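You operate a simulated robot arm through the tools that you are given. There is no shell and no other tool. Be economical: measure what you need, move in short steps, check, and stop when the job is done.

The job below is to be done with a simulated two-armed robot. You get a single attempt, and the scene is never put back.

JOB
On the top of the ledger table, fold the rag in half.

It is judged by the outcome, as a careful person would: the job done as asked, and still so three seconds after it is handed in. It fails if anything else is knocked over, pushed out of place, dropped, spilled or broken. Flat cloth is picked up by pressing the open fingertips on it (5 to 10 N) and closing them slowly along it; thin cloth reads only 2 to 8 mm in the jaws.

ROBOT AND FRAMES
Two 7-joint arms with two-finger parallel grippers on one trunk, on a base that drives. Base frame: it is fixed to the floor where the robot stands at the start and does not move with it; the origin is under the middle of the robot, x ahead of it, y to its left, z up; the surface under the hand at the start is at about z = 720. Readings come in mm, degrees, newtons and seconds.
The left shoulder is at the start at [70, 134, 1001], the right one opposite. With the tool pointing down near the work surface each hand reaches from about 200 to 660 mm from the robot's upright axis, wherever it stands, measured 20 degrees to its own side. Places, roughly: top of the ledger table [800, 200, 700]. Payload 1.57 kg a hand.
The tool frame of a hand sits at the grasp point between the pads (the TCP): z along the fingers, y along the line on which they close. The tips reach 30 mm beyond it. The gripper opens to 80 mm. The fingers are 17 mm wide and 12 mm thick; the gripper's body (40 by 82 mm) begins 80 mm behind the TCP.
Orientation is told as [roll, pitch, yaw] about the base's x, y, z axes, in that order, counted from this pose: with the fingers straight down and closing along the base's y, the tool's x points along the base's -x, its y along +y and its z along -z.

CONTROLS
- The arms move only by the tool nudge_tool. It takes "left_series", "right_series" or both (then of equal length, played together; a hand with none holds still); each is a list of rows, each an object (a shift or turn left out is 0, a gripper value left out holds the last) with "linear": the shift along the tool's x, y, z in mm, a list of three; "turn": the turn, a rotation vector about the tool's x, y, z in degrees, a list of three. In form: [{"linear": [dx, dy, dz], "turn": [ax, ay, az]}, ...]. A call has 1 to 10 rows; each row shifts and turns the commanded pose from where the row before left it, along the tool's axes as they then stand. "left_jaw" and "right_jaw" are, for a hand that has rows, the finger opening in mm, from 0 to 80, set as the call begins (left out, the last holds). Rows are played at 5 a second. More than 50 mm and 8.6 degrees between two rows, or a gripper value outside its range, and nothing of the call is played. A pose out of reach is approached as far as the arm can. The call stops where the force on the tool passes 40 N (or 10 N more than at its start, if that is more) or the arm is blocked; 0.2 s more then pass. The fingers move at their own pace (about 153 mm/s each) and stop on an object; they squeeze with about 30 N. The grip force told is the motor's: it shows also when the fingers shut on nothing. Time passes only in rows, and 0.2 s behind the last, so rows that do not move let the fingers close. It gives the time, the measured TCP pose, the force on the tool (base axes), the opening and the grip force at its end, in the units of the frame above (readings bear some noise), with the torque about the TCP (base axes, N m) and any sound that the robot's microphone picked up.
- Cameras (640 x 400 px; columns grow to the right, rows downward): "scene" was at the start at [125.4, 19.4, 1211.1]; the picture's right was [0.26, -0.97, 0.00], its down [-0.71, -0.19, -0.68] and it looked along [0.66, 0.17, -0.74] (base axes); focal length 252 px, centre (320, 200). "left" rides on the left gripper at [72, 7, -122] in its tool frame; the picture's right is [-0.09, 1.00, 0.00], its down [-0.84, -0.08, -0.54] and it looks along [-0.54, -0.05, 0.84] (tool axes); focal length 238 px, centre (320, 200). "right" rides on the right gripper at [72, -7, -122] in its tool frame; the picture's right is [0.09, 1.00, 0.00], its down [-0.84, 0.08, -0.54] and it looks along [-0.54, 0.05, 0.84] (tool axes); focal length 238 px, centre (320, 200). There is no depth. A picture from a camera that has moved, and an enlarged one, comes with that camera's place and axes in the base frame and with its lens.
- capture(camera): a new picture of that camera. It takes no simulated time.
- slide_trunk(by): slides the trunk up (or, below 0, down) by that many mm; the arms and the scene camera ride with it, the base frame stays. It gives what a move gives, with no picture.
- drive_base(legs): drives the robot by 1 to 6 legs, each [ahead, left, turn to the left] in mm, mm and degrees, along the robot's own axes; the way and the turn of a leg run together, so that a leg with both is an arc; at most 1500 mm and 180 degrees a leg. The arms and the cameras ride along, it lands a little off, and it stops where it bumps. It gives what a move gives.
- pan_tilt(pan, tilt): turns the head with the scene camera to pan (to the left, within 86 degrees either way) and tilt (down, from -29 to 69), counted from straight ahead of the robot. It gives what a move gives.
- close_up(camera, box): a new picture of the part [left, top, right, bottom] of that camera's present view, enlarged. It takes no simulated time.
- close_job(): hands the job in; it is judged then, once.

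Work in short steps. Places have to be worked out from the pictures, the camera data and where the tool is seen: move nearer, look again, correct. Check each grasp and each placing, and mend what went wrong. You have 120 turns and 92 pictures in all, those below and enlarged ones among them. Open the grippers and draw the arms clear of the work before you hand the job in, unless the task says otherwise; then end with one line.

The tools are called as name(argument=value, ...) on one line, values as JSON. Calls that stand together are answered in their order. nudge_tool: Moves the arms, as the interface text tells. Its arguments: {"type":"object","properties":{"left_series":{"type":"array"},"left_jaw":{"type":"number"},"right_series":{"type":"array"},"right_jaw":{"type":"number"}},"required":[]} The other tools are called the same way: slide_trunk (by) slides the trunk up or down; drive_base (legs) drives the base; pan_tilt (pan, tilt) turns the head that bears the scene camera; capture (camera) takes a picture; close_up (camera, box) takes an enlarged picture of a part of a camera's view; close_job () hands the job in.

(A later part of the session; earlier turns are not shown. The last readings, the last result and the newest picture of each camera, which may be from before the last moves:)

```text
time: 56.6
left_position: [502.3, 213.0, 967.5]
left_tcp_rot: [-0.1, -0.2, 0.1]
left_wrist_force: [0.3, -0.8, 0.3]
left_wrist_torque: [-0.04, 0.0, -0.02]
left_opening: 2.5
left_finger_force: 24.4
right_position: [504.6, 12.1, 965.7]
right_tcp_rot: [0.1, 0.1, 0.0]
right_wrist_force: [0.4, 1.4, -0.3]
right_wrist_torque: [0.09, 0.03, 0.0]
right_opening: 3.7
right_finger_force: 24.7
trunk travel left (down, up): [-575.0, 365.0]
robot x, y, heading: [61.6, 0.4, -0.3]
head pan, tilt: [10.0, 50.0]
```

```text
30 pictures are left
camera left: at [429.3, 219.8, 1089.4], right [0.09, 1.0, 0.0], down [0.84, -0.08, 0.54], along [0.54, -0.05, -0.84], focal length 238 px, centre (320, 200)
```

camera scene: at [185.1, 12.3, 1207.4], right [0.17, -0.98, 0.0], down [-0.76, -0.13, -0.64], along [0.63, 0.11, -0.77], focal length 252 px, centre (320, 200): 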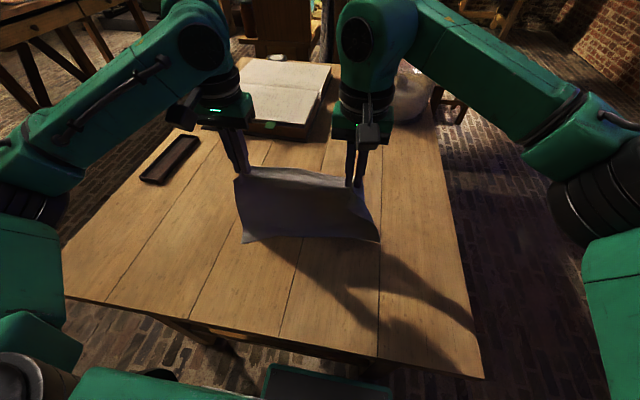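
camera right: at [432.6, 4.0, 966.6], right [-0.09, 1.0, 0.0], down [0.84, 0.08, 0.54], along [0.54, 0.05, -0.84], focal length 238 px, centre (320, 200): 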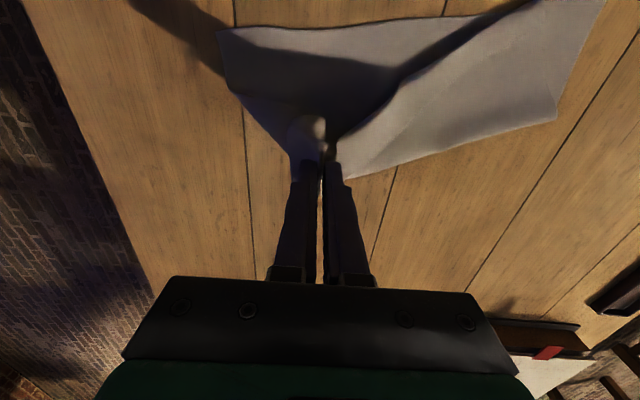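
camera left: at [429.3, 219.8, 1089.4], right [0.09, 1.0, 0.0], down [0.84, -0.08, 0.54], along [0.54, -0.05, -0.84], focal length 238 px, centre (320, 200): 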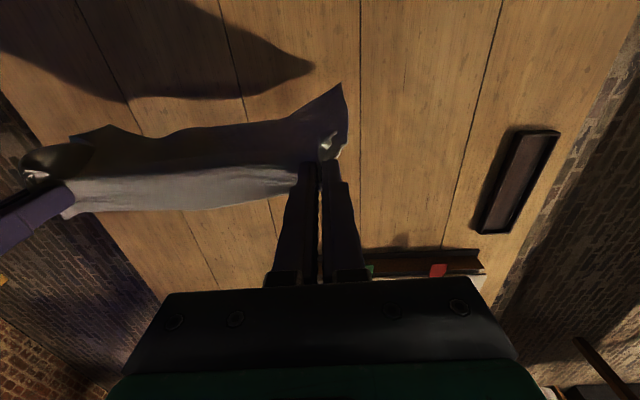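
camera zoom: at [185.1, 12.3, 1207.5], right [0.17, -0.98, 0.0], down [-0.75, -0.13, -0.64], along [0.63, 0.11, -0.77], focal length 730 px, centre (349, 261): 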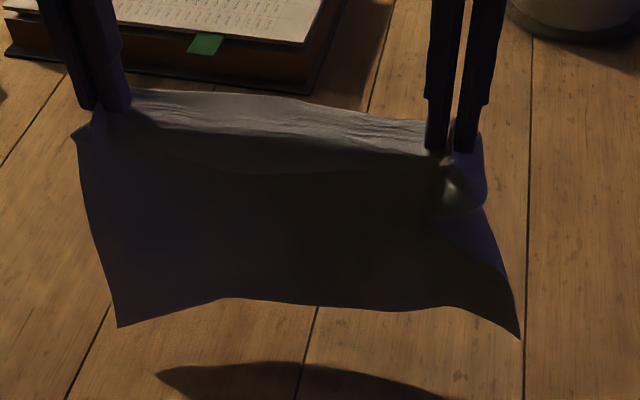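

The rag hangs freely, with a 25–30 mm strip of the top edge turned over on its far (+x) side. If I now fold towards the robot, that strip ends up on top, where I can flip it out onto the near edge. I drive back 80 mm so both arms have comfortable range.

drive_base(legs=[[-80, 0, 0]])

close_up(camera="scene", box=[180, 110, 440, 272])

```text
time: 57.7
left_position: [420.9, 212.5, 966.8]
left_tcp_rot: [0.0, -0.1, 0.0]
left_wrist_force: [0.0, -2.7, 0.3]
left_wrist_torque: [-0.06, -0.05, -0.02]
left_opening: 2.6
left_finger_force: 24.1
right_position: [424.9, 12.2, 966.1]
right_tcp_rot: [0.1, 0.0, -0.1]
right_wrist_force: [-0.7, 2.1, 0.3]
right_wrist_torque: [0.1, 0.01, 0.0]
right_opening: 3.6
right_finger_force: 24.5
trunk travel left (down, up): [-575.0, 365.0]
robot x, y, heading: [-21.3, -2.2, 0.2]
head pan, tilt: [10.0, 50.0]
```

```text
2.46 times, centred on (310, 191) of scene
camera zoom: at [105.3, 12.4, 1207.5], right [0.17, -0.98, 0.0], down [-0.75, -0.13, -0.64], along [0.63, 0.11, -0.77], focal length 620 px, centre (345, 222)
```

zoom: 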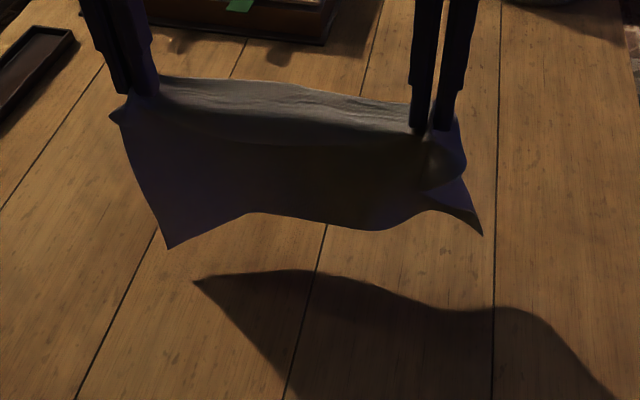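

The hanging panel looks shorter than expected, so the turned-over part behind may be large. I let it settle, then check from several views.

nudge_tool(left_series=[{}, {}, {}, {}, {}], right_series=[{}, {}, {}, {}, {}])

pan_tilt(pan=12, tilt=40)

slide_trunk(by=100)

capture(camera="scene")

capture(camera="right")

```text
time: 58.9
left_position: [421.4, 212.3, 966.7]
left_tcp_rot: [0.0, -0.1, 0.0]
left_wrist_force: [0.1, -1.8, -0.4]
left_wrist_torque: [-0.08, 0.01, -0.01]
left_opening: 2.6
left_finger_force: 23.4
right_position: [424.5, 12.0, 964.6]
right_tcp_rot: [0.1, 0.0, -0.1]
right_wrist_force: [-1.7, 2.3, -0.9]
right_wrist_torque: [0.07, 0.01, 0.03]
right_opening: 3.5
right_finger_force: 24.6
trunk travel left (down, up): [-575.0, 365.0]
robot x, y, heading: [-20.6, -2.7, 0.2]
head pan, tilt: [10.0, 50.0]
```

```text
time: 59.6
left_position: [421.3, 212.9, 967.8]
left_tcp_rot: [0.0, -0.1, 0.0]
left_wrist_force: [-1.0, -2.1, -0.3]
left_wrist_torque: [-0.05, -0.01, -0.02]
left_opening: 2.4
left_finger_force: 23.9
right_position: [423.7, 12.7, 965.1]
right_tcp_rot: [0.0, 0.0, -0.2]
right_wrist_force: [0.2, 1.7, -0.4]
right_wrist_torque: [0.05, -0.03, 0.06]
right_opening: 3.5
right_finger_force: 24.7
trunk travel left (down, up): [-575.0, 365.0]
robot x, y, heading: [-17.0, -2.1, 0.3]
head pan, tilt: [12.0, 40.0]
```

```text
time: 61.0
left_position: [421.6, 211.4, 1066.7]
left_tcp_rot: [-0.1, -0.1, 0.0]
left_wrist_force: [-0.1, -2.0, 0.4]
left_wrist_torque: [-0.04, -0.02, -0.05]
left_opening: 2.6
left_finger_force: 24.1
right_position: [424.8, 12.1, 1064.1]
right_tcp_rot: [0.0, -0.1, -0.1]
right_wrist_force: [0.7, 2.2, -0.5]
right_wrist_torque: [0.09, -0.03, 0.07]
right_opening: 3.7
right_finger_force: 24.8
trunk travel left (down, up): [-675.0, 265.0]
robot x, y, heading: [-19.2, 0.5, -0.3]
head pan, tilt: [12.0, 40.0]
```

```text
28 pictures are left
camera scene: at [113.2, 16.7, 1321.6], right [0.21, -0.98, 0.0], down [-0.63, -0.13, -0.77], along [0.75, 0.16, -0.64], focal length 252 px, centre (320, 200)
```

scene: 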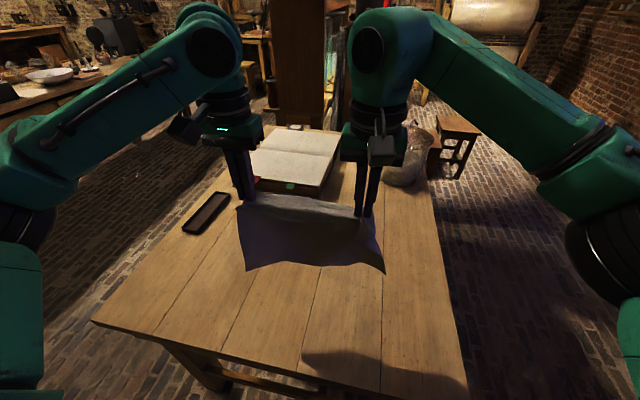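

```text
27 pictures are left
camera right: at [352.6, 6.3, 1186.3], right [-0.09, 1.0, 0.0], down [0.84, 0.08, 0.54], along [0.54, 0.05, -0.84], focal length 238 px, centre (320, 200)
```

right: 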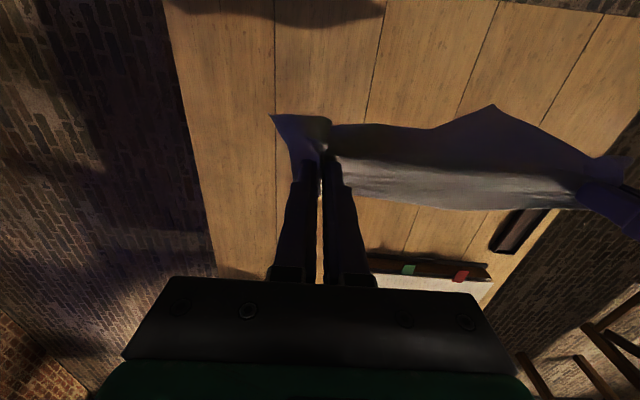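

The measurements show the grips are some way in from the edge (about 45 mm left and 95 mm right), so the rag now hangs over a crease with a long panel on the robot side and a shorter flap behind. I'll lay the long panel down with its edge far (x≈540) and the crease near the robot. The flap then lies on top facing far, and I can pull its edge over the far edge without flipping anything. First I lower the trunk and move the hands forward.

slide_trunk(by=-100)

nudge_tool(left_series=[{"linear": [-20, 0, 0]}, {"linear": [-20, 0, 0]}, {"linear": [-20, 0, 0]}, {"linear": [-20, 0, 0]}, {"linear": [-20, 0, 0]}, {"linear": [0, -2, 7]}, {"linear": [0, -2, 7]}, {}, {}], right_series=[{"linear": [-22, 0, 0]}, {"linear": [-22, 0, 0]}, {"linear": [-22, 0, 0]}, {"linear": [-22, 0, 5]}, {"linear": [-22, 0, 10]}, {"linear": [0, 2, 20]}, {"linear": [0, 2, 20]}, {}, {}])

capture(camera="scene")

```text
time: 62.3
left_position: [421.0, 212.7, 969.7]
left_tcp_rot: [0.0, -0.1, 0.0]
left_wrist_force: [-0.1, -1.5, 0.0]
left_wrist_torque: [-0.03, 0.0, -0.04]
left_opening: 2.6
left_finger_force: 24.0
right_position: [423.8, 10.5, 964.8]
right_tcp_rot: [0.0, 0.1, -0.1]
right_wrist_force: [-0.2, 1.2, 0.4]
right_wrist_torque: [0.04, 0.02, 0.04]
right_opening: 3.9
right_finger_force: 24.8
trunk travel left (down, up): [-575.0, 365.0]
robot x, y, heading: [-21.2, -0.4, -0.1]
head pan, tilt: [12.0, 40.0]
```

```text
time: 64.3
left_position: [521.1, 209.1, 952.5]
left_tcp_rot: [-0.1, 0.0, 0.0]
left_wrist_force: [0.2, -1.3, -1.0]
left_wrist_torque: [-0.07, -0.01, 0.01]
left_opening: 2.8
left_finger_force: 24.0
right_position: [520.4, 13.4, 909.9]
right_tcp_rot: [0.0, -0.1, -0.1]
right_wrist_force: [-0.5, 2.1, 0.6]
right_wrist_torque: [0.06, -0.01, 0.02]
right_opening: 3.7
right_finger_force: 24.9
right hand out of reach, approached as far as the arm can: row 5
trunk travel left (down, up): [-575.0, 365.0]
robot x, y, heading: [-19.3, 0.3, -0.1]
head pan, tilt: [12.0, 40.0]
```

```text
26 pictures are left
camera scene: at [113.1, 16.8, 1221.6], right [0.21, -0.98, 0.0], down [-0.63, -0.13, -0.77], along [0.75, 0.16, -0.64], focal length 252 px, centre (320, 200)
```

scene: 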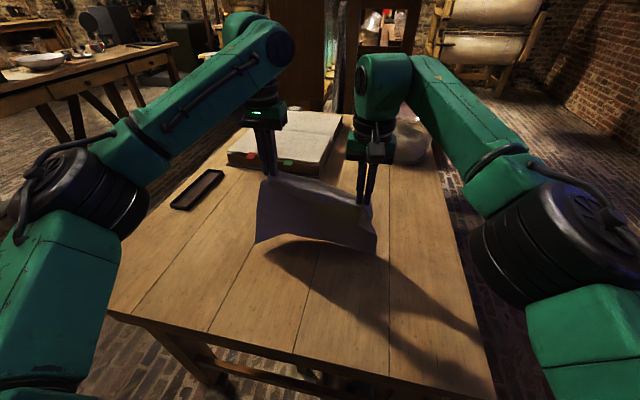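

The right edge is just touching at x≈520, but the left corner touches early at x≈494. I lift the left hand and move it a bit further out so that corner swings forward.

nudge_tool(left_series=[{"linear": [0, 0, -15]}, {"linear": [-8, 0, -15]}, {"linear": [-10, 0, 0]}, {}, {}, {}, {"linear": [0, 0, 12]}, {}])

close_up(camera="scene", box=[220, 150, 420, 275])

```text
time: 66.1
left_position: [540.4, 208.4, 972.7]
left_tcp_rot: [0.1, -0.2, 0.2]
left_wrist_force: [-0.1, -8.2, -2.9]
left_wrist_torque: [-0.22, 0.07, -0.09]
left_opening: 2.9
left_finger_force: 23.8
right_position: [521.1, 11.9, 909.0]
right_tcp_rot: [0.0, 0.0, -0.1]
right_wrist_force: [1.3, 7.7, 2.0]
right_wrist_torque: [0.27, -0.05, 0.05]
right_opening: 3.9
right_finger_force: 24.6
trunk travel left (down, up): [-575.0, 365.0]
robot x, y, heading: [-16.3, 1.4, 0.1]
head pan, tilt: [12.0, 40.0]
```

```text
3.20 times, centred on (320, 212) of scene
camera zoom: at [112.8, 16.4, 1221.6], right [0.21, -0.98, 0.0], down [-0.63, -0.13, -0.77], along [0.75, 0.16, -0.64], focal length 806 px, centre (320, 160)
```

zoom: 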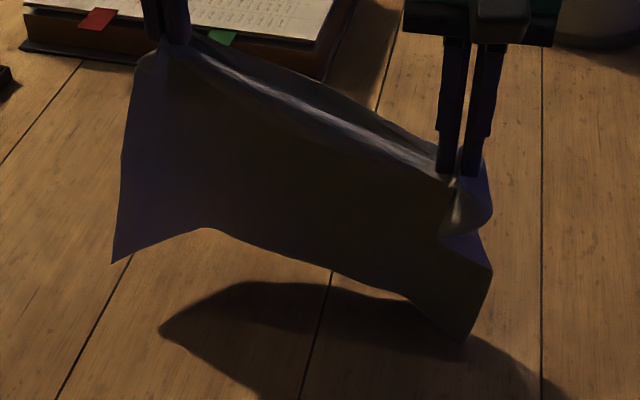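

Tension is rising from the height difference. I now lower both while moving towards the robot, laying the long panel down from its far edge.

nudge_tool(left_series=[{"linear": [0, -3, 10]}, {"linear": [2, -1, 12]}, {"linear": [10, 0, 11]}, {"linear": [10, 0, 10]}, {"linear": [10, 0, 10]}, {"linear": [10, 0, 10]}, {"linear": [10, 0, 10]}, {"linear": [10, 0, 10]}, {"linear": [10, 0, 10]}], right_series=[{"linear": [0, 2, 2]}, {"linear": [2, 0, 3]}, {"linear": [8, 0, 8]}, {"linear": [8, 0, 8]}, {"linear": [8, 0, 8]}, {"linear": [8, 0, 8]}, {"linear": [8, 0, 8]}, {"linear": [8, 0, 8]}, {"linear": [8, 0, 8]}])

close_up(camera="scene", box=[200, 150, 440, 300])

```text
time: 68.1
left_position: [467.8, 205.8, 878.1]
left_tcp_rot: [-0.1, -0.2, 0.1]
left_wrist_force: [0.5, 0.5, -0.4]
left_wrist_torque: [0.01, 0.02, -0.04]
left_opening: 2.8
left_finger_force: 23.4
right_position: [464.3, 16.5, 847.9]
right_tcp_rot: [0.1, 0.0, -0.2]
right_wrist_force: [-0.4, -0.8, 0.8]
right_wrist_torque: [-0.02, 0.01, -0.02]
right_opening: 3.8
right_finger_force: 24.6
trunk travel left (down, up): [-575.0, 365.0]
robot x, y, heading: [-18.8, 0.4, -0.2]
head pan, tilt: [12.0, 40.0]
```

```text
2.67 times, centred on (320, 225) of scene
camera zoom: at [112.7, 16.7, 1221.7], right [0.21, -0.98, 0.0], down [-0.63, -0.13, -0.77], along [0.75, 0.16, -0.64], focal length 672 px, centre (320, 133)
```

zoom: 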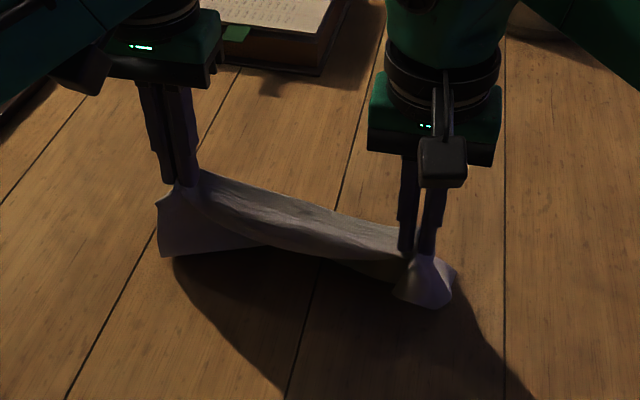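

It's laying down well. I continue the same motion to the table.

nudge_tool(left_series=[{"linear": [15, 0, 13]}, {"linear": [15, 0, 13]}, {"linear": [15, 0, 13]}, {"linear": [15, 0, 13]}, {"linear": [15, 0, 13]}, {"linear": [15, 0, 13]}, {"linear": [15, 0, 13]}, {"linear": [15, 0, 12]}, {}], right_series=[{"linear": [11, 0, 10]}, {"linear": [11, 0, 10]}, {"linear": [11, 0, 10]}, {"linear": [11, 0, 10]}, {"linear": [11, 0, 10]}, {"linear": [11, 0, 10]}, {"linear": [11, 0, 10]}, {"linear": [11, 0, 10]}, {}])

close_up(camera="scene", box=[200, 170, 440, 320])

```text
time: 70.1
left_position: [348.5, 205.3, 774.1]
left_tcp_rot: [-0.1, -0.1, 0.0]
left_wrist_force: [-0.2, -0.3, 0.1]
left_wrist_torque: [-0.03, -0.02, 0.0]
left_opening: 2.3
left_finger_force: 23.9
right_position: [375.1, 15.2, 767.8]
right_tcp_rot: [0.0, 0.0, -0.1]
right_wrist_force: [0.4, 1.8, -0.5]
right_wrist_torque: [-0.02, 0.0, 0.02]
right_opening: 3.4
right_finger_force: 25.1
trunk travel left (down, up): [-575.0, 365.0]
robot x, y, heading: [-17.6, -2.9, -0.1]
head pan, tilt: [12.0, 40.0]
```

```text
2.67 times, centred on (320, 245) of scene
camera zoom: at [113.2, 16.6, 1221.6], right [0.21, -0.98, 0.0], down [-0.63, -0.13, -0.77], along [0.75, 0.16, -0.64], focal length 672 px, centre (320, 80)
```

zoom: 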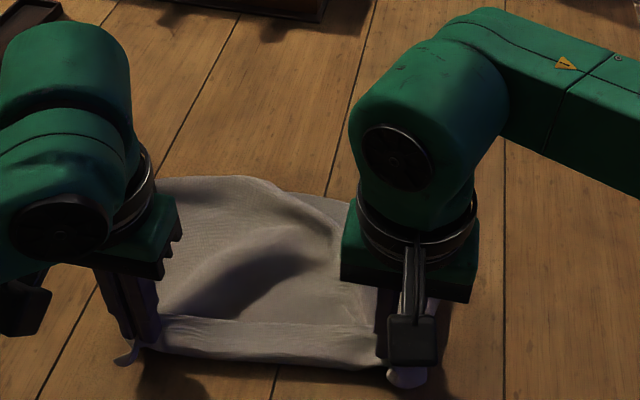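

The panel is down. I lower the last bit, open the fingers, retreat upward and look.

nudge_tool(left_series=[{"linear": [5, 0, 8]}, {"linear": [5, 0, 8]}, {}], right_series=[{"linear": [4, 0, 6]}, {"linear": [2, 0, 5]}, {}])

nudge_tool(left_series=[{}, {}, {"linear": [0, 0, -15]}, {"linear": [0, 0, -30]}, {"linear": [0, 35, -30]}, {"linear": [0, 45, -20]}, {"linear": [0, 45, 0]}, {"linear": [0, 45, 0]}], right_series=[{}, {}, {"linear": [0, 0, -15]}, {"linear": [0, 0, -30]}, {"linear": [0, -35, -30]}, {"linear": [0, -45, -20]}, {"linear": [0, -45, 0]}, {"linear": [0, -45, 0]}], left_jaw=30, right_jaw=30)

pan_tilt(pan=12, tilt=60)

capture(camera="scene")

```text
time: 70.9
left_position: [338.5, 205.2, 758.7]
left_tcp_rot: [0.0, -0.2, 0.0]
left_wrist_force: [0.1, -0.4, 0.4]
left_wrist_torque: [0.02, -0.01, 0.03]
left_opening: 2.5
left_finger_force: 23.1
right_position: [369.7, 16.6, 758.6]
right_tcp_rot: [-0.1, 0.0, -0.1]
right_wrist_force: [-0.3, 0.1, 0.4]
right_wrist_torque: [0.02, -0.02, 0.04]
right_opening: 3.5
right_finger_force: 25.1
trunk travel left (down, up): [-575.0, 365.0]
robot x, y, heading: [-18.4, 2.1, -0.2]
head pan, tilt: [12.0, 40.0]
```

```text
time: 72.7
left_position: [336.5, 372.6, 855.4]
left_tcp_rot: [0.0, -0.2, 0.0]
left_wrist_force: [0.4, 0.0, -0.4]
left_wrist_torque: [0.0, 0.01, 0.01]
left_opening: 30.1
left_finger_force: 0.0
right_position: [368.5, -155.0, 853.1]
right_tcp_rot: [0.1, 0.0, 0.0]
right_wrist_force: [0.4, -0.5, 0.0]
right_wrist_torque: [0.04, 0.01, 0.01]
right_opening: 30.0
right_finger_force: 0.1
trunk travel left (down, up): [-575.0, 365.0]
robot x, y, heading: [-21.2, 1.6, -0.0]
head pan, tilt: [12.0, 40.0]
```

```text
time: 73.5
left_position: [337.7, 374.0, 854.6]
left_tcp_rot: [0.0, -0.1, 0.0]
left_wrist_force: [0.1, -0.6, -0.1]
left_wrist_torque: [-0.01, 0.0, -0.01]
left_opening: 30.0
left_finger_force: 0.1
right_position: [369.9, -152.9, 852.6]
right_tcp_rot: [0.0, 0.0, -0.1]
right_wrist_force: [0.0, -0.3, -0.1]
right_wrist_torque: [0.03, 0.0, 0.01]
right_opening: 30.1
right_finger_force: 0.1
trunk travel left (down, up): [-575.0, 365.0]
robot x, y, heading: [-22.5, -1.9, -0.2]
head pan, tilt: [12.0, 60.0]
```

```text
22 pictures are left
camera scene: at [94.9, 12.8, 1194.9], right [0.21, -0.98, 0.0], down [-0.85, -0.18, -0.5], along [0.49, 0.1, -0.87], focal length 252 px, centre (320, 200)
```

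scene: 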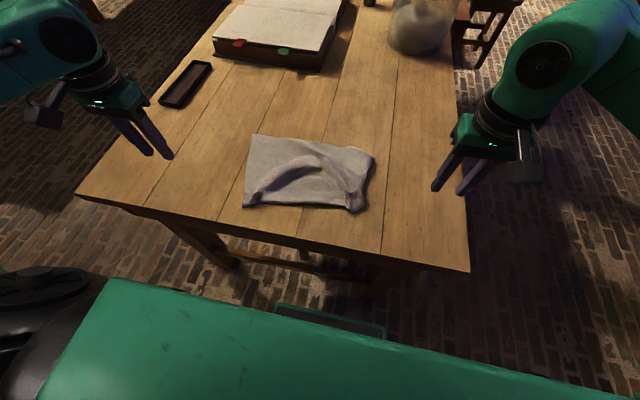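

close_up(camera="scene", box=[225, 122, 393, 227])

```text
3.81 times, centred on (309, 174) of scene
camera zoom: at [94.9, 12.8, 1194.9], right [0.21, -0.98, 0.0], down [-0.85, -0.18, -0.5], along [0.49, 0.1, -0.87], focal length 960 px, centre (362, 297)
```

zoom: 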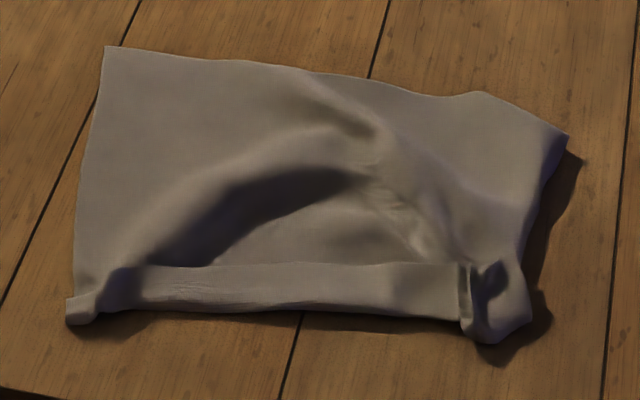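

The rag now lies nearly flat, with its near edge turned over on top as a strip about 30 mm wide whose free edge points away from me. I can grip that strip, a single top layer, and carry it to the far edge (C≈(514,274), D≈(503,-34)) without flipping. I position both hands above the strip.

nudge_tool(left_series=[{"linear": [-2, -39, 10]}, {"linear": [-2, -39, 15]}, {"linear": [-2, -39, 15]}, {"linear": [-2, -39, 20]}, {"linear": [-1, -39, 20]}, {}], right_series=[{"linear": [-1, 37, 10]}, {"linear": [-1, 37, 15]}, {"linear": [-1, 37, 15]}, {"linear": [-2, 37, 20]}, {"linear": [-2, 36, 18]}, {}])

capture(camera="left")

capture(camera="right")

```text
time: 74.9
left_position: [346.3, 177.9, 775.4]
left_tcp_rot: [0.0, -0.2, 0.1]
left_wrist_force: [-0.4, 0.7, -0.8]
left_wrist_torque: [-0.01, -0.01, -0.03]
left_opening: 30.2
left_finger_force: 0.0
right_position: [376.3, 30.9, 775.7]
right_tcp_rot: [0.0, 0.0, -0.1]
right_wrist_force: [1.1, 0.8, -0.2]
right_wrist_torque: [0.03, -0.02, 0.0]
right_opening: 29.9
right_finger_force: 0.1
trunk travel left (down, up): [-575.0, 365.0]
robot x, y, heading: [-20.2, -0.4, -0.1]
head pan, tilt: [12.0, 60.0]
```

```text
20 pictures are left
camera left: at [273.9, 185.7, 897.4], right [0.09, 1.0, 0.0], down [0.84, -0.08, 0.54], along [0.54, -0.05, -0.84], focal length 238 px, centre (320, 200)
```

left: 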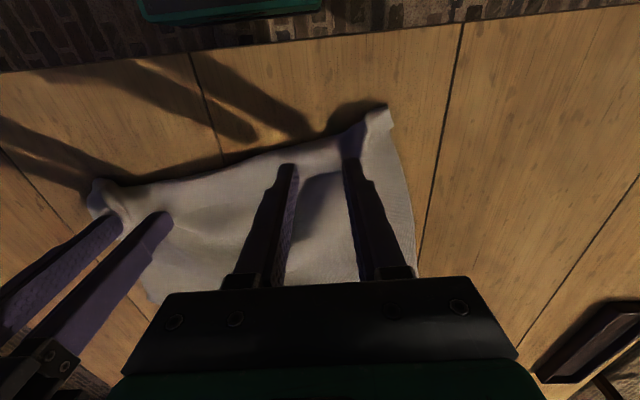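

```text
19 pictures are left
camera right: at [304.6, 25.0, 896.4], right [-0.09, 1.0, 0.0], down [0.84, 0.08, 0.54], along [0.54, 0.05, -0.84], focal length 238 px, centre (320, 200)
```

right: 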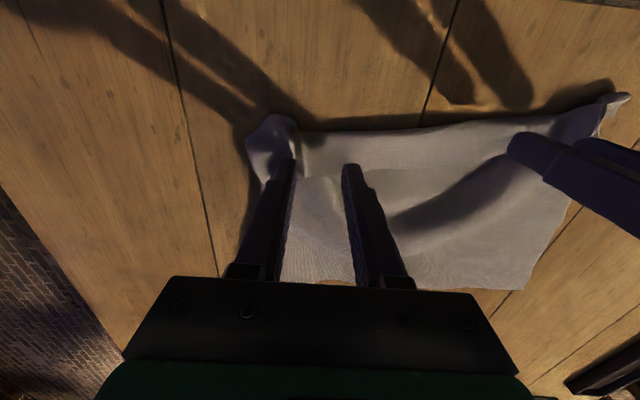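

Both pairs of fingertips are over the middle of the strip. I shift 4 mm towards its free edge and descend to light contact.

nudge_tool(left_series=[{"linear": [-4, 0, 8]}, {"linear": [0, 0, 7]}, {"linear": [0, 0, 3]}, {}], right_series=[{"linear": [-4, 0, 8]}, {"linear": [0, 0, 7]}, {"linear": [0, 0, 3]}, {}])

```text
time: 75.9
left_position: [351.0, 179.8, 756.6]
left_tcp_rot: [0.1, -0.2, 0.0]
left_wrist_force: [-0.5, -0.6, 0.0]
left_wrist_torque: [-0.01, -0.01, -0.03]
left_opening: 30.3
left_finger_force: 0.2
right_position: [380.3, 30.6, 756.6]
right_tcp_rot: [0.1, -0.1, -0.1]
right_wrist_force: [-0.1, 0.3, -0.2]
right_wrist_torque: [0.01, 0.01, 0.0]
right_opening: 29.9
right_finger_force: 0.1
trunk travel left (down, up): [-575.0, 365.0]
robot x, y, heading: [-18.0, 0.8, -0.1]
head pan, tilt: [12.0, 60.0]
```

nudge_tool(left_series=[{"linear": [0, 0, 1.5]}, {"linear": [0, 0, 1.2]}, {}], right_series=[{"linear": [0, 0, 1.5]}, {"linear": [0, 0, 1.2]}, {}])

```text
time: 76.7
left_position: [351.2, 179.0, 753.1]
left_tcp_rot: [0.1, -0.1, 0.0]
left_wrist_force: [-0.2, 0.9, 0.0]
left_wrist_torque: [0.02, 0.0, 0.01]
left_opening: 29.7
left_finger_force: 0.0
right_position: [381.7, 31.2, 755.4]
right_tcp_rot: [0.0, 0.0, -0.1]
right_wrist_force: [-0.5, 0.3, 1.9]
right_wrist_torque: [-0.01, -0.02, 0.02]
right_opening: 29.7
right_finger_force: 0.1
trunk travel left (down, up): [-575.0, 365.0]
robot x, y, heading: [-18.0, -0.2, 0.2]
head pan, tilt: [12.0, 60.0]
```

nudge_tool(left_series=[{"linear": [0, 0, 1]}, {"linear": [0, 0, 0.7]}, {}], right_series=[{"linear": [0, 0, 0.7]}, {}, {}])

```text
time: 77.5
left_position: [350.6, 180.2, 753.9]
left_tcp_rot: [0.0, -0.1, 0.0]
left_wrist_force: [0.5, 0.0, 4.3]
left_wrist_torque: [0.09, 0.04, 0.03]
left_opening: 29.8
left_finger_force: 0.1
right_position: [381.6, 30.1, 755.0]
right_tcp_rot: [-0.1, 0.0, -0.1]
right_wrist_force: [1.0, 1.3, 4.0]
right_wrist_torque: [-0.09, -0.03, 0.0]
right_opening: 29.6
right_finger_force: 0.1
trunk travel left (down, up): [-575.0, 365.0]
robot x, y, heading: [-19.5, 0.4, -0.1]
head pan, tilt: [12.0, 60.0]
```

Both hands press at about 4 N. I close slowly in steps.

nudge_tool(left_series=[{"linear": [0, 0, 0.4]}, {}], right_series=[{"linear": [0, 0, 0.4]}, {}], left_jaw=23, right_jaw=23)

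nudge_tool(left_series=[{}, {}], right_series=[{}, {}], left_jaw=16, right_jaw=16)

nudge_tool(left_series=[{}, {}], right_series=[{}, {}], left_jaw=9, right_jaw=9)

nudge_tool(left_series=[{}, {}, {}], right_series=[{}, {}, {}], left_jaw=0, right_jaw=0)

```text
time: 78.1
left_position: [351.4, 178.8, 752.4]
left_tcp_rot: [0.0, -0.2, 0.0]
left_wrist_force: [-0.3, -1.3, 8.8]
left_wrist_torque: [0.12, 0.05, 0.01]
left_opening: 21.7
left_finger_force: 0.1
right_position: [380.2, 30.1, 754.2]
right_tcp_rot: [0.1, -0.1, -0.1]
right_wrist_force: [0.4, 0.5, 4.6]
right_wrist_torque: [-0.04, -0.03, -0.03]
right_opening: 22.2
right_finger_force: 0.0
trunk travel left (down, up): [-575.0, 365.0]
robot x, y, heading: [-22.9, 1.1, -0.1]
head pan, tilt: [12.0, 60.0]
```

```text
time: 78.7
left_position: [350.2, 179.6, 752.9]
left_tcp_rot: [0.1, -0.2, 0.0]
left_wrist_force: [1.7, -0.8, 9.6]
left_wrist_torque: [0.1, 0.0, -0.03]
left_opening: 14.4
left_finger_force: 0.0
right_position: [379.5, 29.6, 753.6]
right_tcp_rot: [0.1, -0.1, -0.1]
right_wrist_force: [-0.4, 0.6, 5.2]
right_wrist_torque: [-0.01, 0.01, -0.04]
right_opening: 15.1
right_finger_force: 0.1
trunk travel left (down, up): [-575.0, 365.0]
robot x, y, heading: [-19.3, 1.1, -0.2]
head pan, tilt: [12.0, 60.0]
```

```text
time: 79.3
left_position: [350.2, 179.1, 752.7]
left_tcp_rot: [-0.1, -0.2, 0.0]
left_wrist_force: [0.9, -3.2, 10.3]
left_wrist_torque: [0.05, 0.0, -0.01]
left_opening: 9.8
left_finger_force: 0.5
right_position: [379.6, 28.8, 753.1]
right_tcp_rot: [0.2, -0.1, 0.0]
right_wrist_force: [-1.0, 1.9, 4.5]
right_wrist_torque: [0.03, 0.01, -0.04]
right_opening: 9.6
right_finger_force: 0.4
trunk travel left (down, up): [-575.0, 365.0]
robot x, y, heading: [-15.8, -1.8, -0.1]
head pan, tilt: [12.0, 60.0]
```

```text
time: 80.1
left_position: [350.6, 178.1, 753.6]
left_tcp_rot: [0.0, -0.2, 0.0]
left_wrist_force: [1.6, -8.0, 11.6]
left_wrist_torque: [-0.21, -0.01, -0.03]
left_opening: 2.4
left_finger_force: 23.9
right_position: [380.6, 31.4, 753.4]
right_tcp_rot: [0.1, -0.1, 0.0]
right_wrist_force: [-1.5, 8.7, 4.1]
right_wrist_torque: [0.22, 0.04, -0.02]
right_opening: 1.9
right_finger_force: 24.1
trunk travel left (down, up): [-575.0, 365.0]
robot x, y, heading: [-21.4, -3.1, -0.0]
head pan, tilt: [12.0, 60.0]
```

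Both hands hold (2.4 and 1.9 mm), with 8 N of sideways tension. I ease the hands together a bit, lift 50 mm, and look.

nudge_tool(left_series=[{"linear": [0, -3, -3]}, {"linear": [0, -1, -15]}, {"linear": [0, 0, -16]}, {"linear": [0, 0, -16]}, {}], right_series=[{"linear": [0, 3, -3]}, {"linear": [2, 1, -15]}, {"linear": [2, 0, -16]}, {"linear": [2, 0, -16]}, {}])

close_up(camera="scene", box=[200, 110, 424, 250])

capture(camera="right")

```text
time: 81.3
left_position: [351.4, 175.4, 802.0]
left_tcp_rot: [0.0, -0.1, 0.0]
left_wrist_force: [-0.5, -0.5, 0.4]
left_wrist_torque: [0.0, 0.01, 0.02]
left_opening: 2.6
left_finger_force: 23.6
right_position: [374.8, 35.3, 803.0]
right_tcp_rot: [0.0, 0.0, -0.1]
right_wrist_force: [-0.6, 1.7, -1.1]
right_wrist_torque: [0.0, 0.01, 0.0]
right_opening: 1.6
right_finger_force: 23.7
trunk travel left (down, up): [-575.0, 365.0]
robot x, y, heading: [-18.6, 0.8, -0.3]
head pan, tilt: [12.0, 60.0]
```

```text
2.86 times, centred on (312, 180) of scene
camera zoom: at [95.1, 12.9, 1194.8], right [0.21, -0.98, 0.0], down [-0.85, -0.18, -0.5], along [0.49, 0.1, -0.87], focal length 720 px, centre (343, 257)
```

zoom: 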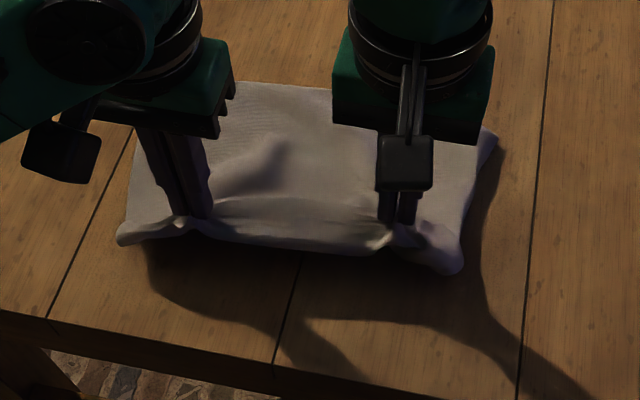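

```text
17 pictures are left
camera right: at [303.0, 28.9, 924.2], right [-0.09, 1.0, 0.0], down [0.84, 0.08, 0.54], along [0.54, 0.05, -0.84], focal length 238 px, centre (320, 200)
```

right: 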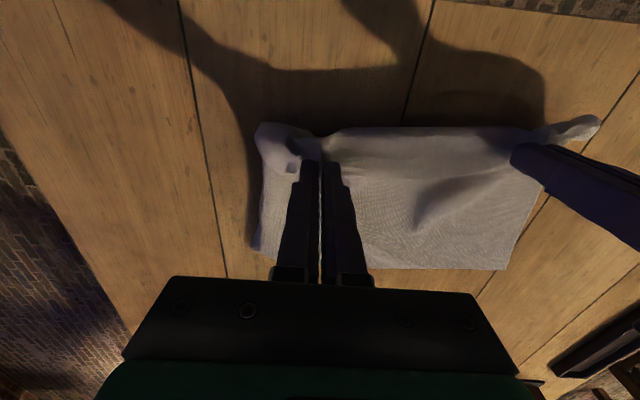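

Only the turned-over strip is held, as intended. I lift further to take up the slack, then carry the edge forward over the far edge in a gentle arc.

nudge_tool(left_series=[{"linear": [0, 1, -12]}, {"linear": [0, 1, -12]}, {"linear": [0, 1, -12]}, {"linear": [0, 1, -12]}, {"linear": [-16, 1, -5]}, {"linear": [-17, 1, -4]}, {"linear": [-17, 1, 1]}, {"linear": [-18, 1, 2]}, {"linear": [-17, 1, 6]}, {"linear": [-17, 1, 7]}], right_series=[{"linear": [4, 0, -12]}, {"linear": [4, 0, -12]}, {"linear": [4, 0, -12]}, {"linear": [4, 0, -12]}, {"linear": [-13, 1, -5]}, {"linear": [-14, 1, -4]}, {"linear": [-16, 1, 1]}, {"linear": [-16, 1, 2]}, {"linear": [-16, 1, 6]}, {"linear": [-16, 1, 7]}])

capture(camera="scene")

```text
time: 83.5
left_position: [454.6, 185.4, 841.9]
left_tcp_rot: [0.0, -0.2, 0.1]
left_wrist_force: [1.7, -1.6, -0.4]
left_wrist_torque: [-0.04, 0.05, 0.02]
left_opening: 2.1
left_finger_force: 24.0
right_position: [451.4, 39.8, 843.2]
right_tcp_rot: [0.0, 0.0, -0.1]
right_wrist_force: [1.3, 2.3, 0.5]
right_wrist_torque: [0.07, -0.03, -0.01]
right_opening: 1.9
right_finger_force: 23.7
trunk travel left (down, up): [-575.0, 365.0]
robot x, y, heading: [-21.0, -4.8, -0.2]
head pan, tilt: [12.0, 60.0]
```

```text
16 pictures are left
camera scene: at [96.0, 13.0, 1194.8], right [0.21, -0.98, 0.0], down [-0.85, -0.18, -0.5], along [0.49, 0.1, -0.87], focal length 252 px, centre (320, 200)
```

scene: 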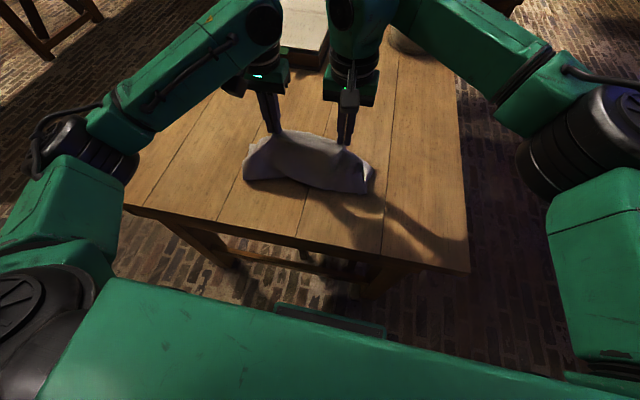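

The fold is forming with its crease towards the robot. I continue forward and down towards the far edge.

nudge_tool(left_series=[{"linear": [-14, 1, 12]}, {"linear": [-13, 1, 13]}, {"linear": [-9, 1, 15]}, {"linear": [-8, 1, 15]}, {"linear": [-3, 0, 8]}, {}], right_series=[{"linear": [-13, 0, 12]}, {"linear": [-12, 0, 13]}, {"linear": [-8, 0, 15]}, {"linear": [-7, 0, 15]}, {"linear": [-3, 0, 8]}, {}])

capture(camera="left")

capture(camera="right")

```text
time: 84.9
left_position: [499.5, 189.3, 779.9]
left_tcp_rot: [-0.1, -0.1, 0.0]
left_wrist_force: [-0.9, -6.5, -0.2]
left_wrist_torque: [-0.23, -0.01, -0.02]
left_opening: 2.3
left_finger_force: 23.6
right_position: [492.5, 40.6, 781.4]
right_tcp_rot: [0.0, 0.0, -0.1]
right_wrist_force: [-0.4, 7.2, -0.6]
right_wrist_torque: [0.22, -0.05, -0.03]
right_opening: 2.0
right_finger_force: 23.1
trunk travel left (down, up): [-575.0, 365.0]
robot x, y, heading: [-20.9, -1.3, 0.3]
head pan, tilt: [12.0, 60.0]
```

```text
15 pictures are left
camera left: at [428.0, 196.4, 901.4], right [0.09, 1.0, 0.0], down [0.84, -0.08, 0.54], along [0.54, -0.05, -0.84], focal length 238 px, centre (320, 200)
```

left: 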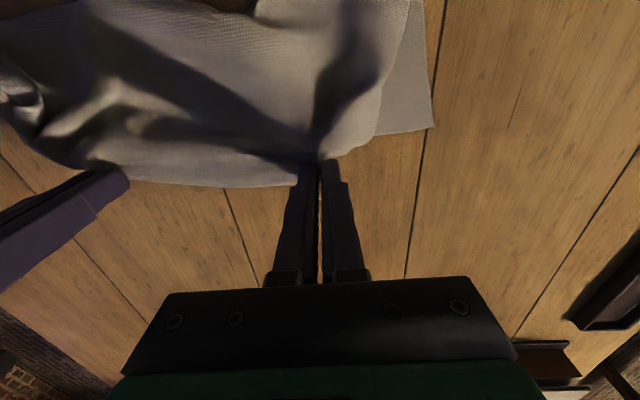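

```text
14 pictures are left
camera right: at [420.5, 34.4, 901.8], right [-0.09, 1.0, 0.0], down [0.84, 0.08, 0.54], along [0.54, 0.05, -0.84], focal length 238 px, centre (320, 200)
```

right: 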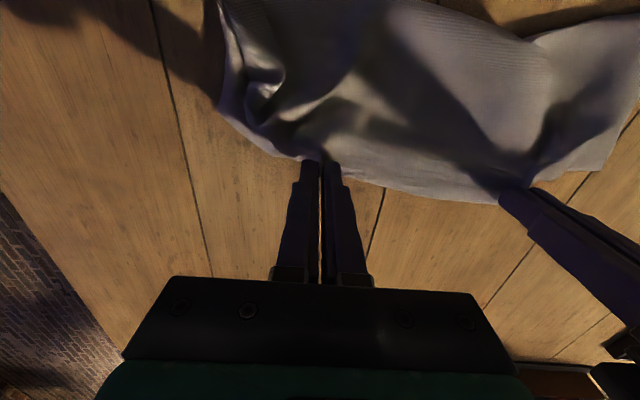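

The left lower corner C is at about x=484, so the upper edge slightly overshoots. I come down while easing back, left 18 mm and right 10 mm, and then check in the scene view.

nudge_tool(left_series=[{"linear": [6, -1, 7]}, {"linear": [6, 0, 7]}, {"linear": [6, 0, 5]}, {}], right_series=[{"linear": [3, 1, 7]}, {"linear": [3, 0, 7]}, {"linear": [4, 0, 6]}, {}])

close_up(camera="scene", box=[216, 115, 408, 235])

```text
time: 85.9
left_position: [483.0, 187.1, 761.6]
left_tcp_rot: [0.0, -0.2, 0.0]
left_wrist_force: [-0.1, -2.8, 0.1]
left_wrist_torque: [-0.12, -0.02, -0.05]
left_opening: 2.6
left_finger_force: 22.8
right_position: [483.0, 41.6, 762.0]
right_tcp_rot: [0.0, 0.0, 0.0]
right_wrist_force: [-0.1, 3.9, 0.3]
right_wrist_torque: [0.08, 0.02, 0.0]
right_opening: 2.1
right_finger_force: 24.1
trunk travel left (down, up): [-575.0, 365.0]
robot x, y, heading: [-21.3, -0.4, -0.2]
head pan, tilt: [12.0, 60.0]
```

```text
3.33 times, centred on (312, 175) of scene
camera zoom: at [95.0, 12.9, 1194.9], right [0.21, -0.98, 0.0], down [-0.85, -0.18, -0.5], along [0.49, 0.1, -0.87], focal length 840 px, centre (347, 283)
```

zoom: 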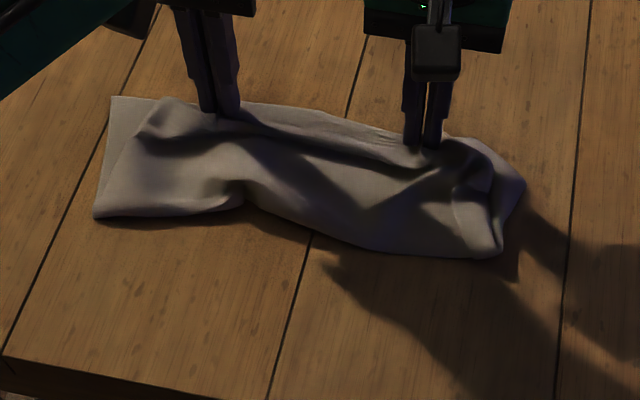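

The fold depth on the left is good (about 107 mm), but the right is bunched. I lower to contact and open the fingers wide while lightly pressed, to spread the pinched ridges.

nudge_tool(left_series=[{"linear": [2, 0, 4]}, {"linear": [0, 0, 3]}, {}], right_series=[{"linear": [0, 0, 4]}, {"linear": [0, 0, 3]}, {}])

nudge_tool(left_series=[{}, {}, {}, {"linear": [0, 0, -10]}, {"linear": [0, 0, -30]}, {"linear": [0, 0, -40]}, {"linear": [0, 40, -10]}, {"linear": [0, 45, 0]}], right_series=[{}, {}, {}, {"linear": [0, 0, -10]}, {"linear": [0, 0, -30]}, {"linear": [0, 0, -40]}, {"linear": [0, -45, -10]}, {"linear": [0, -45, 0]}], left_jaw=55, right_jaw=55)

close_up(camera="scene", box=[216, 115, 408, 235])

```text
time: 86.7
left_position: [479.9, 187.6, 755.3]
left_tcp_rot: [0.0, -0.1, 0.0]
left_wrist_force: [-0.3, -3.4, 2.6]
left_wrist_torque: [-0.09, -0.01, -0.01]
left_opening: 2.3
left_finger_force: 23.3
right_position: [483.8, 42.0, 754.6]
right_tcp_rot: [-0.1, 0.0, -0.1]
right_wrist_force: [-0.2, 2.8, 1.2]
right_wrist_torque: [0.07, 0.03, -0.03]
right_opening: 1.8
right_finger_force: 24.1
trunk travel left (down, up): [-575.0, 365.0]
robot x, y, heading: [-17.3, -0.0, 0.2]
head pan, tilt: [12.0, 60.0]
```

```text
time: 88.5
left_position: [479.1, 274.4, 845.6]
left_tcp_rot: [0.0, -0.1, 0.0]
left_wrist_force: [-0.7, 0.3, -0.1]
left_wrist_torque: [-0.02, 0.01, 0.0]
left_opening: 55.0
left_finger_force: 0.0
right_position: [480.8, -51.1, 844.6]
right_tcp_rot: [0.0, 0.0, 0.0]
right_wrist_force: [0.7, -0.3, -0.4]
right_wrist_torque: [0.0, 0.01, -0.03]
right_opening: 54.9
right_finger_force: 0.1
trunk travel left (down, up): [-575.0, 365.0]
robot x, y, heading: [-19.9, -0.3, 0.2]
head pan, tilt: [12.0, 60.0]
```

```text
3.33 times, centred on (312, 175) of scene
camera zoom: at [94.4, 12.6, 1194.9], right [0.21, -0.98, 0.0], down [-0.85, -0.18, -0.5], along [0.49, 0.1, -0.87], focal length 840 px, centre (347, 283)
```

zoom: 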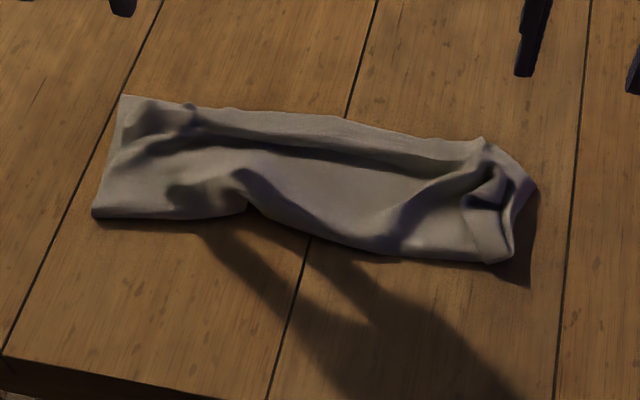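

The left and middle are well folded, but the right end is bunched, with the lower corner D pulled in at about (468,-36). I bring the right hand over it for a closer look before tugging it outward.

nudge_tool(right_series=[{"linear": [5, 6, 20]}, {"linear": [5, 6, 25]}, {"linear": [4, 4, 22]}, {}], right_jaw=24)

capture(camera="right")

```text
time: 89.5
left_position: [478.8, 271.7, 844.6]
left_tcp_rot: [0.0, -0.1, 0.0]
left_wrist_force: [0.6, -0.4, 0.1]
left_wrist_torque: [-0.04, -0.01, 0.03]
left_opening: 55.1
left_finger_force: 0.0
right_position: [467.1, -34.0, 775.5]
right_tcp_rot: [0.0, 0.0, -0.1]
right_wrist_force: [-0.8, 0.2, 0.4]
right_wrist_torque: [0.02, -0.02, 0.0]
right_opening: 24.0
right_finger_force: 0.1
trunk travel left (down, up): [-575.0, 365.0]
robot x, y, heading: [-20.2, 0.7, 0.1]
head pan, tilt: [12.0, 60.0]
```

```text
11 pictures are left
camera right: at [395.4, -38.6, 898.0], right [-0.09, 1.0, 0.0], down [0.84, 0.08, 0.54], along [0.54, 0.05, -0.84], focal length 238 px, centre (320, 200)
```

right: 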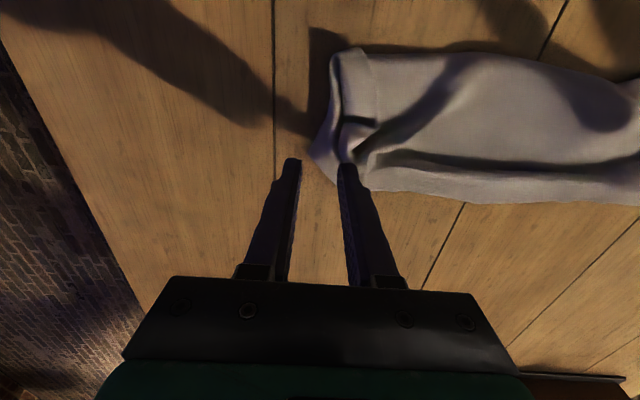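

Corner D sticks out between the fingers. I shift 5 mm inward, go down and pinch it.

nudge_tool(right_series=[{"linear": [-2, 5, 8]}, {"linear": [0, 0, 8]}, {"linear": [0, 0, 4]}, {"linear": [0, 0, 2]}, {}])

```text
time: 90.7
left_position: [480.1, 273.0, 843.8]
left_tcp_rot: [0.0, -0.1, 0.1]
left_wrist_force: [0.6, -1.3, -0.2]
left_wrist_torque: [-0.01, 0.01, 0.02]
left_opening: 54.9
left_finger_force: 0.0
right_position: [471.0, -27.8, 753.7]
right_tcp_rot: [0.0, 0.0, -0.1]
right_wrist_force: [-0.2, -0.5, 1.0]
right_wrist_torque: [0.02, 0.0, -0.01]
right_opening: 24.2
right_finger_force: 0.0
trunk travel left (down, up): [-575.0, 365.0]
robot x, y, heading: [-17.5, -0.1, 0.1]
head pan, tilt: [12.0, 60.0]
```

nudge_tool(right_series=[{"linear": [0, 0, 1.2]}, {"linear": [0, 0, 1]}, {}])

nudge_tool(right_series=[{}, {}], right_jaw=16)

nudge_tool(right_series=[{}, {}], right_jaw=8)

nudge_tool(right_series=[{}, {}, {}], right_jaw=0)

```text
time: 91.5
left_position: [480.5, 273.3, 844.3]
left_tcp_rot: [0.0, -0.1, 0.0]
left_wrist_force: [0.0, 0.1, 0.3]
left_wrist_torque: [0.01, -0.03, 0.02]
left_opening: 54.9
left_finger_force: 0.1
right_position: [471.2, -26.8, 753.9]
right_tcp_rot: [0.0, -0.1, -0.1]
right_wrist_force: [0.6, 1.1, 1.6]
right_wrist_torque: [0.02, 0.01, 0.0]
right_opening: 23.9
right_finger_force: 0.0
trunk travel left (down, up): [-575.0, 365.0]
robot x, y, heading: [-19.1, 0.7, -0.1]
head pan, tilt: [12.0, 60.0]
```

```text
time: 92.1
left_position: [480.2, 272.8, 845.0]
left_tcp_rot: [-0.1, -0.1, 0.0]
left_wrist_force: [0.5, -0.2, -0.4]
left_wrist_torque: [0.02, -0.01, 0.04]
left_opening: 54.9
left_finger_force: 0.0
right_position: [470.1, -28.4, 753.6]
right_tcp_rot: [0.1, 0.0, -0.1]
right_wrist_force: [0.2, -0.6, 1.1]
right_wrist_torque: [0.03, 0.03, -0.03]
right_opening: 15.8
right_finger_force: 0.1
trunk travel left (down, up): [-575.0, 365.0]
robot x, y, heading: [-18.2, 0.2, -0.3]
head pan, tilt: [12.0, 60.0]
```

```text
time: 92.7
left_position: [478.4, 273.4, 843.9]
left_tcp_rot: [0.0, -0.1, -0.1]
left_wrist_force: [0.5, -0.3, -0.4]
left_wrist_torque: [0.01, -0.03, 0.03]
left_opening: 54.9
left_finger_force: 0.1
right_position: [470.2, -27.8, 752.1]
right_tcp_rot: [0.0, 0.0, -0.1]
right_wrist_force: [-0.3, 0.3, 1.6]
right_wrist_torque: [0.0, 0.04, 0.01]
right_opening: 8.1
right_finger_force: 0.1
trunk travel left (down, up): [-575.0, 365.0]
robot x, y, heading: [-18.6, 2.7, 0.1]
head pan, tilt: [12.0, 60.0]
```

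```text
time: 93.5
left_position: [479.1, 272.6, 844.8]
left_tcp_rot: [-0.1, -0.1, 0.0]
left_wrist_force: [-0.4, 0.3, 0.1]
left_wrist_torque: [0.02, -0.03, 0.01]
left_opening: 55.4
left_finger_force: 0.0
right_position: [470.5, -27.2, 753.5]
right_tcp_rot: [0.0, 0.0, -0.1]
right_wrist_force: [-1.2, 0.2, 2.8]
right_wrist_torque: [0.01, -0.02, 0.01]
right_opening: 2.3
right_finger_force: 23.5
trunk travel left (down, up): [-575.0, 365.0]
robot x, y, heading: [-17.2, 0.1, 0.2]
head pan, tilt: [12.0, 60.0]
```

The pinch holds 2.3 mm. I pull it low along the table outward (+x 30, -y 12).

nudge_tool(right_series=[{"linear": [0, 0, -4]}, {"linear": [-6, -3, 0]}, {"linear": [-8, -3, 0]}, {"linear": [-8, -3, 0]}, {"linear": [-8, -3, 0]}, {}])

close_up(camera="scene", box=[216, 115, 408, 235])

```text
time: 94.9
left_position: [479.3, 273.6, 843.7]
left_tcp_rot: [0.0, -0.2, 0.1]
left_wrist_force: [0.0, 0.0, -0.1]
left_wrist_torque: [0.01, 0.02, -0.02]
left_opening: 55.0
left_finger_force: 0.0
right_position: [501.4, -40.4, 757.3]
right_tcp_rot: [0.0, 0.0, 0.0]
right_wrist_force: [-0.7, -0.2, 0.1]
right_wrist_torque: [-0.01, 0.01, 0.03]
right_opening: 2.4
right_finger_force: 24.2
trunk travel left (down, up): [-575.0, 365.0]
robot x, y, heading: [-19.6, 2.0, 0.0]
head pan, tilt: [12.0, 60.0]
```

```text
3.33 times, centred on (312, 175) of scene
camera zoom: at [94.6, 12.9, 1194.9], right [0.21, -0.98, 0.0], down [-0.85, -0.18, -0.5], along [0.49, 0.1, -0.87], focal length 840 px, centre (347, 283)
```

zoom: 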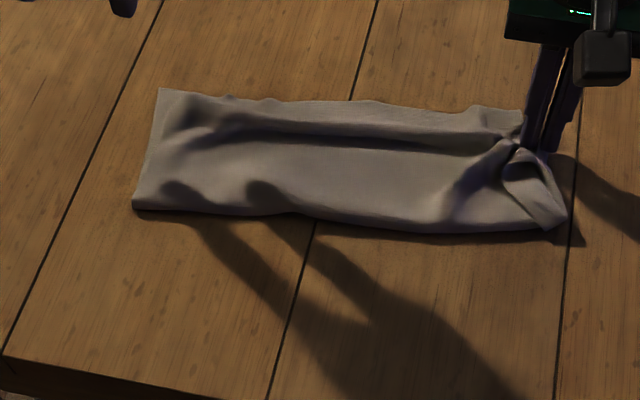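

The whole rag slid and is now nicely straight, but the right end remains bunched. I'll press the left fingertips on the rag near the fold at about (430,55) as an anchor while the right hand pulls D outward.

nudge_tool(left_series=[{"linear": [10, -43, 0]}, {"linear": [10, -43, 0]}, {"linear": [10, -43, 0]}, {"linear": [10, -43, 0]}, {"linear": [10, -43, 15]}, {"linear": [0, 0, 30]}, {"linear": [0, 0, 30]}, {"linear": [0, 0, 10]}, {}], left_jaw=40)

close_up(camera="scene", box=[216, 115, 408, 235])

```text
time: 96.9
left_position: [429.1, 57.6, 758.9]
left_tcp_rot: [0.0, 0.0, 0.0]
left_wrist_force: [-0.5, -0.5, -0.3]
left_wrist_torque: [0.05, -0.02, -0.02]
left_opening: 40.0
left_finger_force: 0.2
right_position: [501.0, -40.5, 755.5]
right_tcp_rot: [0.0, 0.0, -0.1]
right_wrist_force: [-0.9, 0.5, 0.7]
right_wrist_torque: [0.02, 0.0, -0.02]
right_opening: 2.5
right_finger_force: 23.7
trunk travel left (down, up): [-575.0, 365.0]
robot x, y, heading: [-17.3, -3.4, -0.4]
head pan, tilt: [12.0, 60.0]
```

```text
3.33 times, centred on (312, 175) of scene
camera zoom: at [94.7, 12.7, 1194.9], right [0.21, -0.98, 0.0], down [-0.85, -0.18, -0.5], along [0.49, 0.1, -0.87], focal length 840 px, centre (347, 283)
```

zoom: 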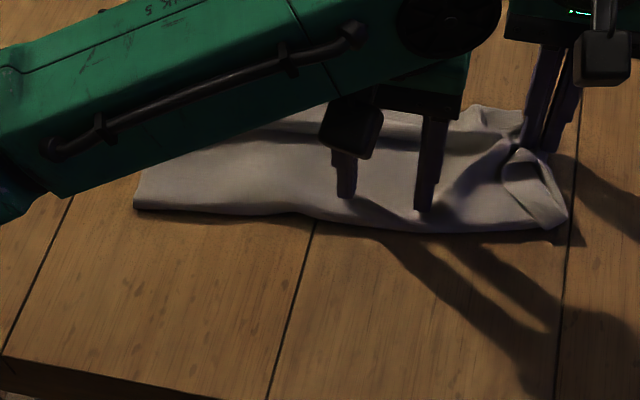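

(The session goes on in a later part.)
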